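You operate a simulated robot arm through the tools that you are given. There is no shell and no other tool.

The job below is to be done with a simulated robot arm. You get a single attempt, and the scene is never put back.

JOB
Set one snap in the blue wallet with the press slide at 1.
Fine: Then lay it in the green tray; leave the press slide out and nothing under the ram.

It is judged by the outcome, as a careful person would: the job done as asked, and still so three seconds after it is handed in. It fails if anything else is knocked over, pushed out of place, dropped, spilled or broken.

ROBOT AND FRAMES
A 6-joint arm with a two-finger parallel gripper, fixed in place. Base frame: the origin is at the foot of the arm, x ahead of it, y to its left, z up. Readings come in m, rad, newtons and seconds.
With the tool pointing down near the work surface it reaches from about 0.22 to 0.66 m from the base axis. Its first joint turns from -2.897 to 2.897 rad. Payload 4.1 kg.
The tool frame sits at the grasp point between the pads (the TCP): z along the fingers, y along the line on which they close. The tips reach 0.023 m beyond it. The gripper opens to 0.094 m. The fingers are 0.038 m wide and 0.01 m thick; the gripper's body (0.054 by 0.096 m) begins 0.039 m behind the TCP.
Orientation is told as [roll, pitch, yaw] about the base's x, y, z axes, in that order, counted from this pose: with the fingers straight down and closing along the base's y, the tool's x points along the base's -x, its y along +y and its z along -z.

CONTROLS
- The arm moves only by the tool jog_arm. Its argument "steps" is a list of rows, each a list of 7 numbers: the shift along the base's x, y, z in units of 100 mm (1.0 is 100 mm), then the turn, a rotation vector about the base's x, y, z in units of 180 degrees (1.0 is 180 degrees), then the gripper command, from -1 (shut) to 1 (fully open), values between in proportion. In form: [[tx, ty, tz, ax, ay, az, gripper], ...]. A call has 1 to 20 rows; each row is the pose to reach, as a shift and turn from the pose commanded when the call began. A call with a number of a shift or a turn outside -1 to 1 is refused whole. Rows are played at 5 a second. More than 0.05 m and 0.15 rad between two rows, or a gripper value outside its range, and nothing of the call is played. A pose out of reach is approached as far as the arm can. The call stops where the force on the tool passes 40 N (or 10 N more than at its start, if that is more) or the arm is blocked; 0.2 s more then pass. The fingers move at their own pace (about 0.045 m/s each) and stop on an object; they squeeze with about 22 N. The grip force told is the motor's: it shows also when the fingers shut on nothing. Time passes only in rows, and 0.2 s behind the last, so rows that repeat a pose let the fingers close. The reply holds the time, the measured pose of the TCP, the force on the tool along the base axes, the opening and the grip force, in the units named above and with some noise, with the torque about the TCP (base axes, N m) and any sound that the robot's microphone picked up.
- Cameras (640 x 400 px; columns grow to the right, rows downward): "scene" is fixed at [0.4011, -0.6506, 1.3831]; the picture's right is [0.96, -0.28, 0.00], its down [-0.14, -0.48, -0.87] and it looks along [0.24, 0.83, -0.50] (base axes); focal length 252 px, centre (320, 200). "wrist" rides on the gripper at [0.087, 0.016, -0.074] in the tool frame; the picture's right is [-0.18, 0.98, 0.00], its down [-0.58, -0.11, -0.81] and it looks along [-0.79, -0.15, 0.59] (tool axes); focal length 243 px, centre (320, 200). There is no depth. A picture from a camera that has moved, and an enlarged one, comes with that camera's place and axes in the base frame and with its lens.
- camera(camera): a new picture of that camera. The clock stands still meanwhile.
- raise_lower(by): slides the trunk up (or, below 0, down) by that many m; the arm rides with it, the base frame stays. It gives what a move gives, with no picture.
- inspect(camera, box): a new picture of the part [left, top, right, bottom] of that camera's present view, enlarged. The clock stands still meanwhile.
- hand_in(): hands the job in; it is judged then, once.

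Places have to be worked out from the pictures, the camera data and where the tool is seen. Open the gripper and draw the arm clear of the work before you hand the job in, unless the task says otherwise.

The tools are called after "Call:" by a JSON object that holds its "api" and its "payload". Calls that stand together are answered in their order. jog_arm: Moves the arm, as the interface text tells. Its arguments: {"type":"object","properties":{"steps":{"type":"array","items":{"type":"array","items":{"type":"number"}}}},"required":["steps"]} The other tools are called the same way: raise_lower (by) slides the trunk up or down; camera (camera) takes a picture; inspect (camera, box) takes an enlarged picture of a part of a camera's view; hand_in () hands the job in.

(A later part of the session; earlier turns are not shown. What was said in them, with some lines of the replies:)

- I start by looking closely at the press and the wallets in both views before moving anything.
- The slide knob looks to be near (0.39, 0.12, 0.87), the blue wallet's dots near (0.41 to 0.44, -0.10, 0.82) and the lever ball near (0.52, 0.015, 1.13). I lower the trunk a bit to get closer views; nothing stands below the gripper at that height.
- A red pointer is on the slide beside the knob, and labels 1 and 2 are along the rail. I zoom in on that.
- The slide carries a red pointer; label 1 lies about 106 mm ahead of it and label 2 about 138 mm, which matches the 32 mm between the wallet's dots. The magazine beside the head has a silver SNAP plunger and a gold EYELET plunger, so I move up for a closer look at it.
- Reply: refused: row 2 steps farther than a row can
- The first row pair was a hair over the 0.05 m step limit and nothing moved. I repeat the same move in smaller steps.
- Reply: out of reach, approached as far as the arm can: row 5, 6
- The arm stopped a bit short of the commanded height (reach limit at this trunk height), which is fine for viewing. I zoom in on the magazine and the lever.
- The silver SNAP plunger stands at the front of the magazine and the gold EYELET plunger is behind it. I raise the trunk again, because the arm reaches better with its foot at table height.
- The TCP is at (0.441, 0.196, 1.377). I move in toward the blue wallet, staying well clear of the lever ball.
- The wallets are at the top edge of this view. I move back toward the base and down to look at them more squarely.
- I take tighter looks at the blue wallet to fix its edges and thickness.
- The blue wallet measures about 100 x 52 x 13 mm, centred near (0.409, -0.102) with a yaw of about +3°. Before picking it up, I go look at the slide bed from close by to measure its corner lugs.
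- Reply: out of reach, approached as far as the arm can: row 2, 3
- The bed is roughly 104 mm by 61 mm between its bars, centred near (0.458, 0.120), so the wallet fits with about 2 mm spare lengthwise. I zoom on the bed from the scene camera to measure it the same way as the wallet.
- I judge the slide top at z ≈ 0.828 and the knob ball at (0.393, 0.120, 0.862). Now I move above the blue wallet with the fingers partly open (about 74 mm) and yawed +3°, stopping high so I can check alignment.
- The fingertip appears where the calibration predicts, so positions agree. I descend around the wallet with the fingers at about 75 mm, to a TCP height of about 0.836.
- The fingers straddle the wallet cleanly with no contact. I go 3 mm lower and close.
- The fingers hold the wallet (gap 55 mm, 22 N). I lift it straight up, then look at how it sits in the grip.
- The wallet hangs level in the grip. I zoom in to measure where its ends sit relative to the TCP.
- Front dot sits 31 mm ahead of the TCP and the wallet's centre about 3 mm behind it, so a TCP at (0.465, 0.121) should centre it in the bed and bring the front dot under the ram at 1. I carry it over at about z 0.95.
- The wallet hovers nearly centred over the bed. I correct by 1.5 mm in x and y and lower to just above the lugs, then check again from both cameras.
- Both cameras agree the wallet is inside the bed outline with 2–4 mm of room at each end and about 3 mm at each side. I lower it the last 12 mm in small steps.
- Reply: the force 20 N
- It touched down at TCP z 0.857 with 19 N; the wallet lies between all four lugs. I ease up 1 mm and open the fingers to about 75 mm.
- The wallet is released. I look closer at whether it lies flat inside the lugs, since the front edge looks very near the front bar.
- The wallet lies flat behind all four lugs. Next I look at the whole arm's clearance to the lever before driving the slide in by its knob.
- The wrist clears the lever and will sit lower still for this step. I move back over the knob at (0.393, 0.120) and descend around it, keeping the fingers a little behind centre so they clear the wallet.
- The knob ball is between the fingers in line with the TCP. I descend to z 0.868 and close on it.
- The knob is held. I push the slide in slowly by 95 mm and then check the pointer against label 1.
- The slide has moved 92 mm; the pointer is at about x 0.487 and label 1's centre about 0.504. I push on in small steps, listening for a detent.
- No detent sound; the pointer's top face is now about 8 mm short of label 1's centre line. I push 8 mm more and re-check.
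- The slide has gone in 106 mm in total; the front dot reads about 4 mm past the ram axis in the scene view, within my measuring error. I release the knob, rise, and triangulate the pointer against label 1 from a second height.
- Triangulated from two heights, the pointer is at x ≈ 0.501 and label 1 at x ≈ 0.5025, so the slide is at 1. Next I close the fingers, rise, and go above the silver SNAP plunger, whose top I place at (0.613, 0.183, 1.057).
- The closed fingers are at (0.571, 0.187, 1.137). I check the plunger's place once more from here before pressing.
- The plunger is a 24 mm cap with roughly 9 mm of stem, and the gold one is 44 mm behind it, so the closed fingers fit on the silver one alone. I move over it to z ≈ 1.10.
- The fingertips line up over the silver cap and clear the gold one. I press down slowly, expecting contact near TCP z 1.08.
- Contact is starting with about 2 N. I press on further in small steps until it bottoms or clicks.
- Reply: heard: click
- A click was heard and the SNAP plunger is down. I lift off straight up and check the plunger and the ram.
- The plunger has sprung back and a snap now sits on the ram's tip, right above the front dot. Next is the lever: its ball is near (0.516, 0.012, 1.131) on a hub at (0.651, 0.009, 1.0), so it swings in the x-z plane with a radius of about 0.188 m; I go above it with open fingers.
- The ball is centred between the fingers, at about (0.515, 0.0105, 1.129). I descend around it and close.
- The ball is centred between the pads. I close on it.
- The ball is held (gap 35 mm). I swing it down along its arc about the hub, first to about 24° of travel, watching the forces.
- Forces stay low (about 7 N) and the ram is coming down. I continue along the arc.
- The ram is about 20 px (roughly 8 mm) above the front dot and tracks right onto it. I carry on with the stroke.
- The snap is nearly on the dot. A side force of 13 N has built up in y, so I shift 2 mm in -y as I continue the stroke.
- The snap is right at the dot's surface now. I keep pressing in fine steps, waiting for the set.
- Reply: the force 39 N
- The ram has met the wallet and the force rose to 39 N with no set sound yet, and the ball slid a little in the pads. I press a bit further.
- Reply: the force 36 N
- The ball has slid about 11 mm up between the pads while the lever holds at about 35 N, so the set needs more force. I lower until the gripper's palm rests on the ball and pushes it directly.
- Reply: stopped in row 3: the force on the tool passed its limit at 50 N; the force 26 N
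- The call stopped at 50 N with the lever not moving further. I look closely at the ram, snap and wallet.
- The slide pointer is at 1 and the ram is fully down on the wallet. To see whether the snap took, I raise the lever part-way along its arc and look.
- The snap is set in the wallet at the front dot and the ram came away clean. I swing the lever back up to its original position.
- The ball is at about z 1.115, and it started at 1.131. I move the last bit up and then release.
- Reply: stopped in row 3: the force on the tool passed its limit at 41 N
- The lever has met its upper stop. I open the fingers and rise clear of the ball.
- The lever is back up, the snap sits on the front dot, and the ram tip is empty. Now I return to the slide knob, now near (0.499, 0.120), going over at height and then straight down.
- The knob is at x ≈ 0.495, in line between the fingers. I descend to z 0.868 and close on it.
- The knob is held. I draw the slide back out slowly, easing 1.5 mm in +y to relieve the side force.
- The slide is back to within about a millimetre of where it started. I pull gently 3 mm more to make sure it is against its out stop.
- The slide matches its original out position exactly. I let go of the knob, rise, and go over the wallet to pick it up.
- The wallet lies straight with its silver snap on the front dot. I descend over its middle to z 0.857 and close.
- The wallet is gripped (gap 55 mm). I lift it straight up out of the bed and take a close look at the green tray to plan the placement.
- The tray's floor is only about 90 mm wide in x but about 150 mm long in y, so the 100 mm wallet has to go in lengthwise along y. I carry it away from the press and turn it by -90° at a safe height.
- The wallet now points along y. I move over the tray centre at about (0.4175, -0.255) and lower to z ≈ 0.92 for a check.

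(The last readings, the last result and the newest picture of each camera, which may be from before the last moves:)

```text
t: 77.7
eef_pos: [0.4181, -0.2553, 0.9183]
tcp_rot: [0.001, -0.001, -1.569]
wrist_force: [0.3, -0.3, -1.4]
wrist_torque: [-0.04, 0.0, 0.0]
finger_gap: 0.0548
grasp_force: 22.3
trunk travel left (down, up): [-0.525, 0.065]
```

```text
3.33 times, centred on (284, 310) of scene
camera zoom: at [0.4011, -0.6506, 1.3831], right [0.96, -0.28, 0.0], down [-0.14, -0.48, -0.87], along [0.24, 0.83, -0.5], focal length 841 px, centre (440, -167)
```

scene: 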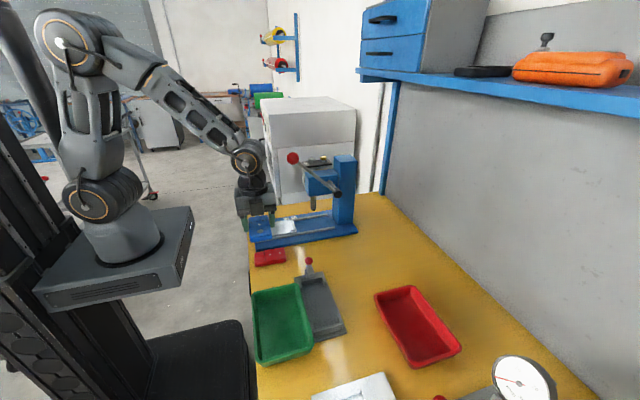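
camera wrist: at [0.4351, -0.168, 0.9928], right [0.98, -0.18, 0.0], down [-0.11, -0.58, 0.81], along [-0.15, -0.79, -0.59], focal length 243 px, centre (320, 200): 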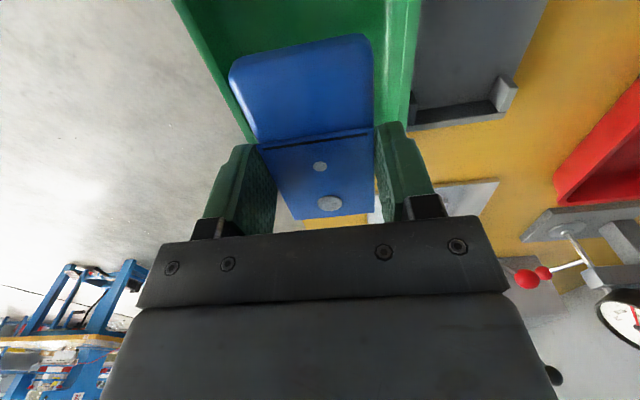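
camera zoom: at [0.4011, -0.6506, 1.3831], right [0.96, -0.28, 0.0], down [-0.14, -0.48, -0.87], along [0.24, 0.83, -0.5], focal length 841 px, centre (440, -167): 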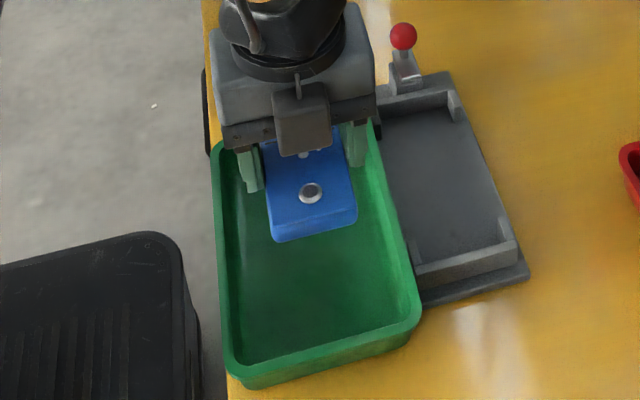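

The wallet is centred over the tray (x 0.419 between rims at 0.356 and 0.480). I lower it toward the floor in small steps.

Call:
{"api": "jog_arm", "payload": {"steps": [[-0.01, 0, -0.25, 0, 0, 0, -1], [-0.01, 0, -0.5, 0, 0, 0, -1], [-0.01, 0, -0.65, 0, 0, 0, -1], [-0.01, 0, -0.7, 0, 0, 0, -1], [-0.01, 0, -0.7, 0, 0, 0, -1]]}}

Call:
{"api": "inspect", "payload": {"camera": "scene", "box": [236, 270, 332, 370]}}

Call:
{"api": "camera", "payload": {"camera": "wrist"}}

```text
t: 78.9
eef_pos: [0.4171, -0.2552, 0.8488]
tcp_rot: [0.003, -0.001, -1.569]
wrist_force: [0.1, -0.9, -0.7]
wrist_torque: [0.0, 0.03, -0.04]
finger_gap: 0.0552
grasp_force: 21.8
trunk travel left (down, up): [-0.525, 0.065]
```

```text
4.00 times, centred on (284, 320) of scene
camera zoom: at [0.4011, -0.6506, 1.3831], right [0.96, -0.28, 0.0], down [-0.14, -0.48, -0.87], along [0.24, 0.83, -0.5], focal length 1010 px, centre (464, -280)
```

zoom: 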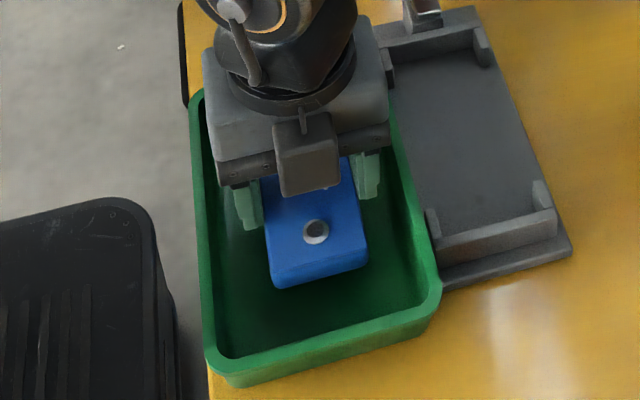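

```text
taken
camera wrist: at [0.4337, -0.1681, 0.9234], right [0.98, -0.18, 0.0], down [-0.11, -0.58, 0.81], along [-0.15, -0.79, -0.59], focal length 243 px, centre (320, 200)
```

wrist: 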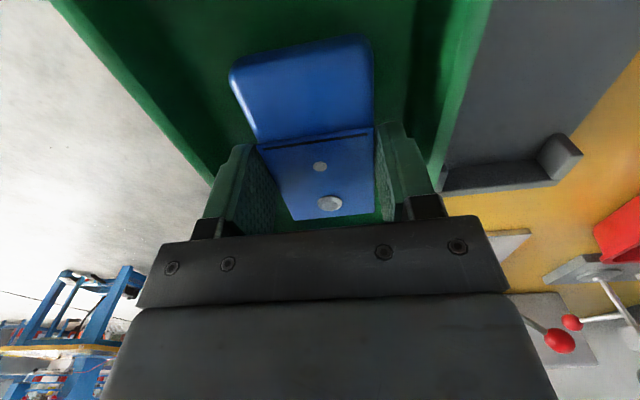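

The wallet is well inside the walls. I lower the last centimetre gently until it touches the floor.

Call:
{"api": "jog_arm", "payload": {"steps": [[0, 0, -0.03, 0, 0, 0, -1], [0, 0, -0.06, 0, 0, 0, -1], [0, 0, -0.08, 0, 0, 0, -1], [0, 0, -0.095, 0, 0, 0, -1]]}}

```text
t: 79.9
eef_pos: [0.4162, -0.2537, 0.8406]
tcp_rot: [0.002, -0.001, -1.571]
wrist_force: [-0.8, -0.9, 0.0]
wrist_torque: [0.01, 0.01, 0.01]
finger_gap: 0.0554
grasp_force: 21.9
trunk travel left (down, up): [-0.525, 0.065]
```

No contact yet at z 0.840. I go down a few millimetres more in 1.5 mm steps.

Call:
{"api": "jog_arm", "payload": {"steps": [[0, 0, -0.015, 0, 0, 0, -1], [0, 0, -0.03, 0, 0, 0, -1]]}}

Call:
{"api": "camera", "payload": {"camera": "wrist"}}

```text
t: 80.5
eef_pos: [0.4163, -0.2548, 0.837]
tcp_rot: [0.0, 0.0, -1.571]
wrist_force: [-0.5, 0.3, -0.1]
wrist_torque: [-0.01, 0.0, -0.03]
finger_gap: 0.0551
grasp_force: 22.2
trunk travel left (down, up): [-0.525, 0.065]
```

```text
taken
camera wrist: at [0.4326, -0.167, 0.9113], right [0.98, -0.18, 0.0], down [-0.11, -0.58, 0.81], along [-0.15, -0.79, -0.59], focal length 243 px, centre (320, 200)
```

wrist: 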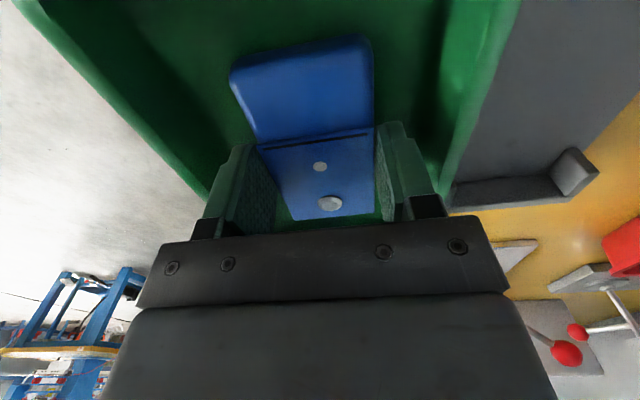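

Still no contact at z 0.837. I continue by small steps.

Call:
{"api": "jog_arm", "payload": {"steps": [[0, 0, -0.015, 0, 0, 0, -1], [0, 0, -0.03, 0, 0, 0, -1]]}}

Call:
{"api": "inspect", "payload": {"camera": "scene", "box": [246, 280, 318, 360]}}

```text
t: 81.1
eef_pos: [0.4165, -0.2551, 0.835]
tcp_rot: [0.003, 0.0, -1.571]
wrist_force: [0.8, 1.0, 4.1]
wrist_torque: [0.06, 0.07, 0.0]
finger_gap: 0.0551
grasp_force: 22.7
trunk travel left (down, up): [-0.525, 0.065]
```

```text
5.00 times, centred on (282, 320) of scene
camera zoom: at [0.4011, -0.6506, 1.3831], right [0.96, -0.28, 0.0], down [-0.14, -0.48, -0.87], along [0.24, 0.83, -0.5], focal length 1262 px, centre (510, -400)
```

zoom: 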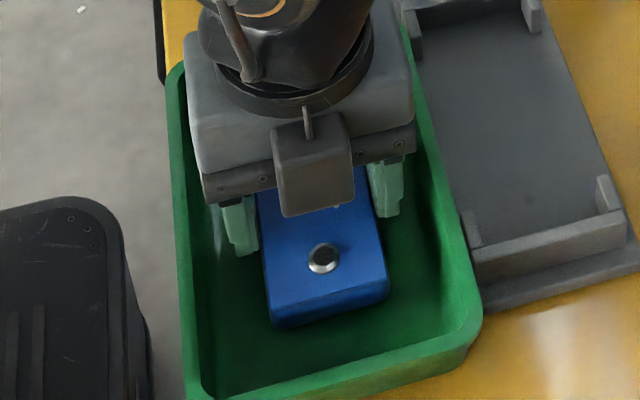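

It touches down with 4 N at z 0.835. I open only slightly (to about 61 mm) to avoid the tray walls, then rise straight up.

Call:
{"api": "jog_arm", "payload": {"steps": [[0, 0, 0, 0, 0, 0, 0.2], [0, 0, 0, 0, 0, 0, 0.28], [0, 0, 0, 0, 0, 0, 0.28]]}}

Call:
{"api": "jog_arm", "payload": {"steps": [[0, 0, 0.1, 0, 0, 0, 0.28], [0, 0, 0.3, 0, 0, 0, 0.28], [0, 0, 0.65, 0, 0, 0, 0.28], [0, 0, 1.0, 0, 0, 0, 0.28], [0, 0, 1.0, 0, 0, 0, 0.28]]}}

Call:
{"api": "inspect", "payload": {"camera": "scene", "box": [236, 250, 332, 370]}}

Call:
{"api": "camera", "payload": {"camera": "wrist"}}

```text
t: 81.9
eef_pos: [0.4169, -0.2544, 0.8349]
tcp_rot: [0.001, 0.0, -1.57]
wrist_force: [-0.7, 0.4, -0.7]
wrist_torque: [-0.02, -0.01, -0.01]
finger_gap: 0.0602
grasp_force: 0.1
trunk travel left (down, up): [-0.525, 0.065]
```

```text
t: 83.1
eef_pos: [0.4182, -0.2568, 0.9361]
tcp_rot: [0.002, 0.001, -1.571]
wrist_force: [-0.1, -0.3, 0.1]
wrist_torque: [0.02, -0.03, 0.02]
finger_gap: 0.0603
grasp_force: 0.0
trunk travel left (down, up): [-0.525, 0.065]
```

```text
3.33 times, centred on (284, 310) of scene
camera zoom: at [0.4011, -0.6506, 1.3831], right [0.96, -0.28, 0.0], down [-0.14, -0.48, -0.87], along [0.24, 0.83, -0.5], focal length 841 px, centre (440, -167)
```

zoom: 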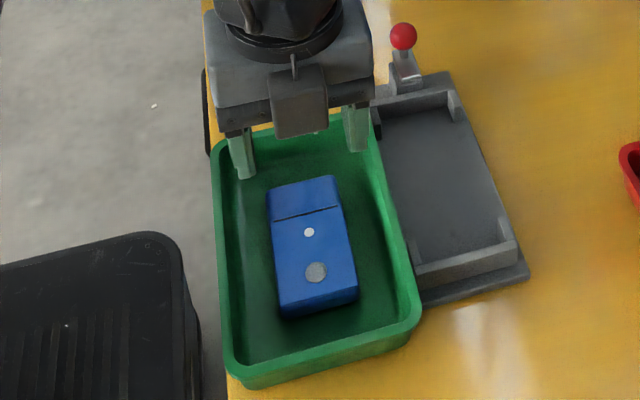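

```text
taken
camera wrist: at [0.4341, -0.1708, 1.0108], right [0.98, -0.18, 0.0], down [-0.11, -0.58, 0.81], along [-0.15, -0.79, -0.59], focal length 243 px, centre (320, 200)
```

wrist: 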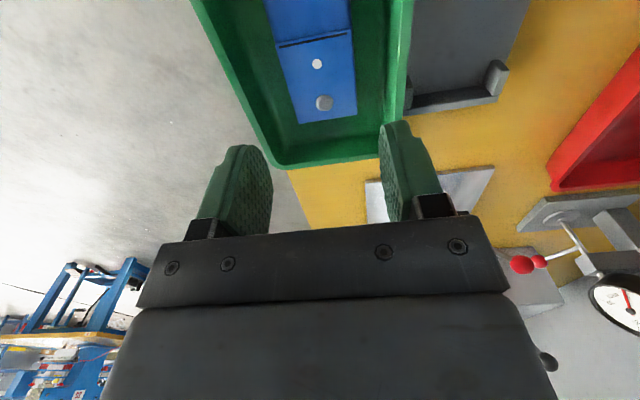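

The wallet lies flat in the green tray with its snap showing. I raise the arm clear, open the gripper, draw it back, and check the whole scene.

Call:
{"api": "jog_arm", "payload": {"steps": [[0, 0, 0.35, 0, 0, 0, 0.5], [0, 0, 0.7, 0, 0, 0, 1], [-0.2, 0, 1.0, 0, 0, 0, 1], [-0.5, 0, 1.0, 0, 0, 0, 1], [-0.8, 0, 1.0, 0, 0, 0, 1], [-1.0, 0, 1.0, 0, 0, 0, 1], [-1.0, 0, 1.0, 0, 0, 0, 1]]}}

Call:
{"api": "camera", "payload": {"camera": "scene"}}

Call:
{"api": "inspect", "payload": {"camera": "scene", "box": [236, 140, 364, 260]}}

Call:
{"api": "inspect", "payload": {"camera": "scene", "box": [236, 240, 364, 370]}}

```text
t: 84.7
eef_pos: [0.3158, -0.2542, 1.0333]
tcp_rot: [0.0, -0.001, -1.571]
wrist_force: [-0.7, -0.2, -0.7]
wrist_torque: [-0.04, 0.0, -0.02]
finger_gap: 0.0941
grasp_force: 0.0
trunk travel left (down, up): [-0.525, 0.065]
```

```text
taken
```

scene: 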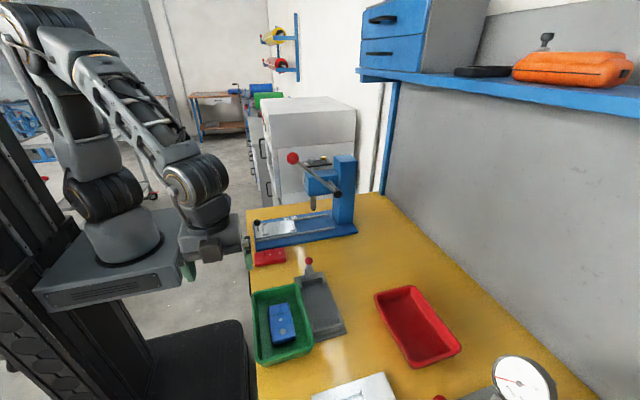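

```text
3.33 times, centred on (300, 200) of scene
camera zoom: at [0.4011, -0.6506, 1.3831], right [0.96, -0.28, 0.0], down [-0.14, -0.48, -0.87], along [0.24, 0.83, -0.5], focal length 841 px, centre (387, 200)
```

zoom: 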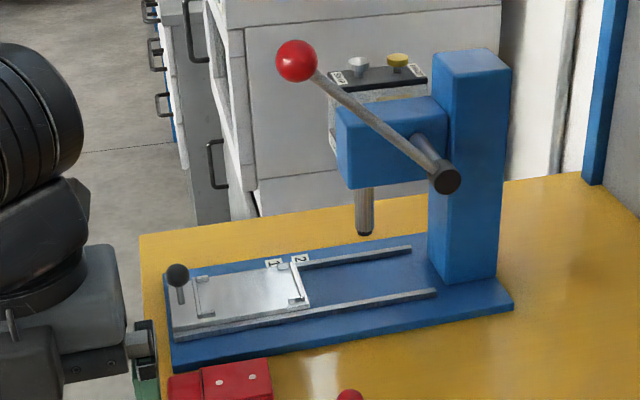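

```text
3.08 times, centred on (300, 305) of scene
camera zoom: at [0.4011, -0.6506, 1.3831], right [0.96, -0.28, 0.0], down [-0.14, -0.48, -0.87], along [0.24, 0.83, -0.5], focal length 777 px, centre (382, -123)
```

zoom: 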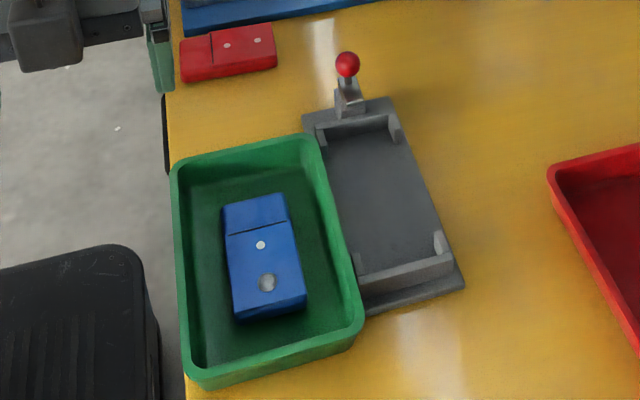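

The slide is out, the lever is up, nothing is under the ram, and the blue wallet lies in the green tray with one snap set. The red wallet and everything else are where they started, and the open gripper is clear, so I hand the job in.

Call:
{"api": "hand_in", "payload": {}}

```text
The job is handed in.
```

The blue wallet has one snap set with the press slide at 1, and it lies flat in the green tray. I handed the job in; I haven't seen the judgement.

- **Snap:** It sits on the wallet's front dot. I pressed the SNAP plunger once and heard one click. The ram came away empty after the stroke.
- **Slide at 1:** There was no detent to feel, so I set the position by sight. The pointer was within about 2 mm of label 1.
- **Lever:** The ball slipped in the fingers near the bottom of the stroke. I finished the press with the gripper's palm and then returned the lever to its top stop.
- **Tray:** I turned the wallet by 90° because its 100 mm length would not fit across the tray floor.
- **Left as asked:** The slide is out at its starting position and nothing is under the ram. The gripper is open and clear. In the last pictures, the red wallet and the other things near the press and tray were where they started.
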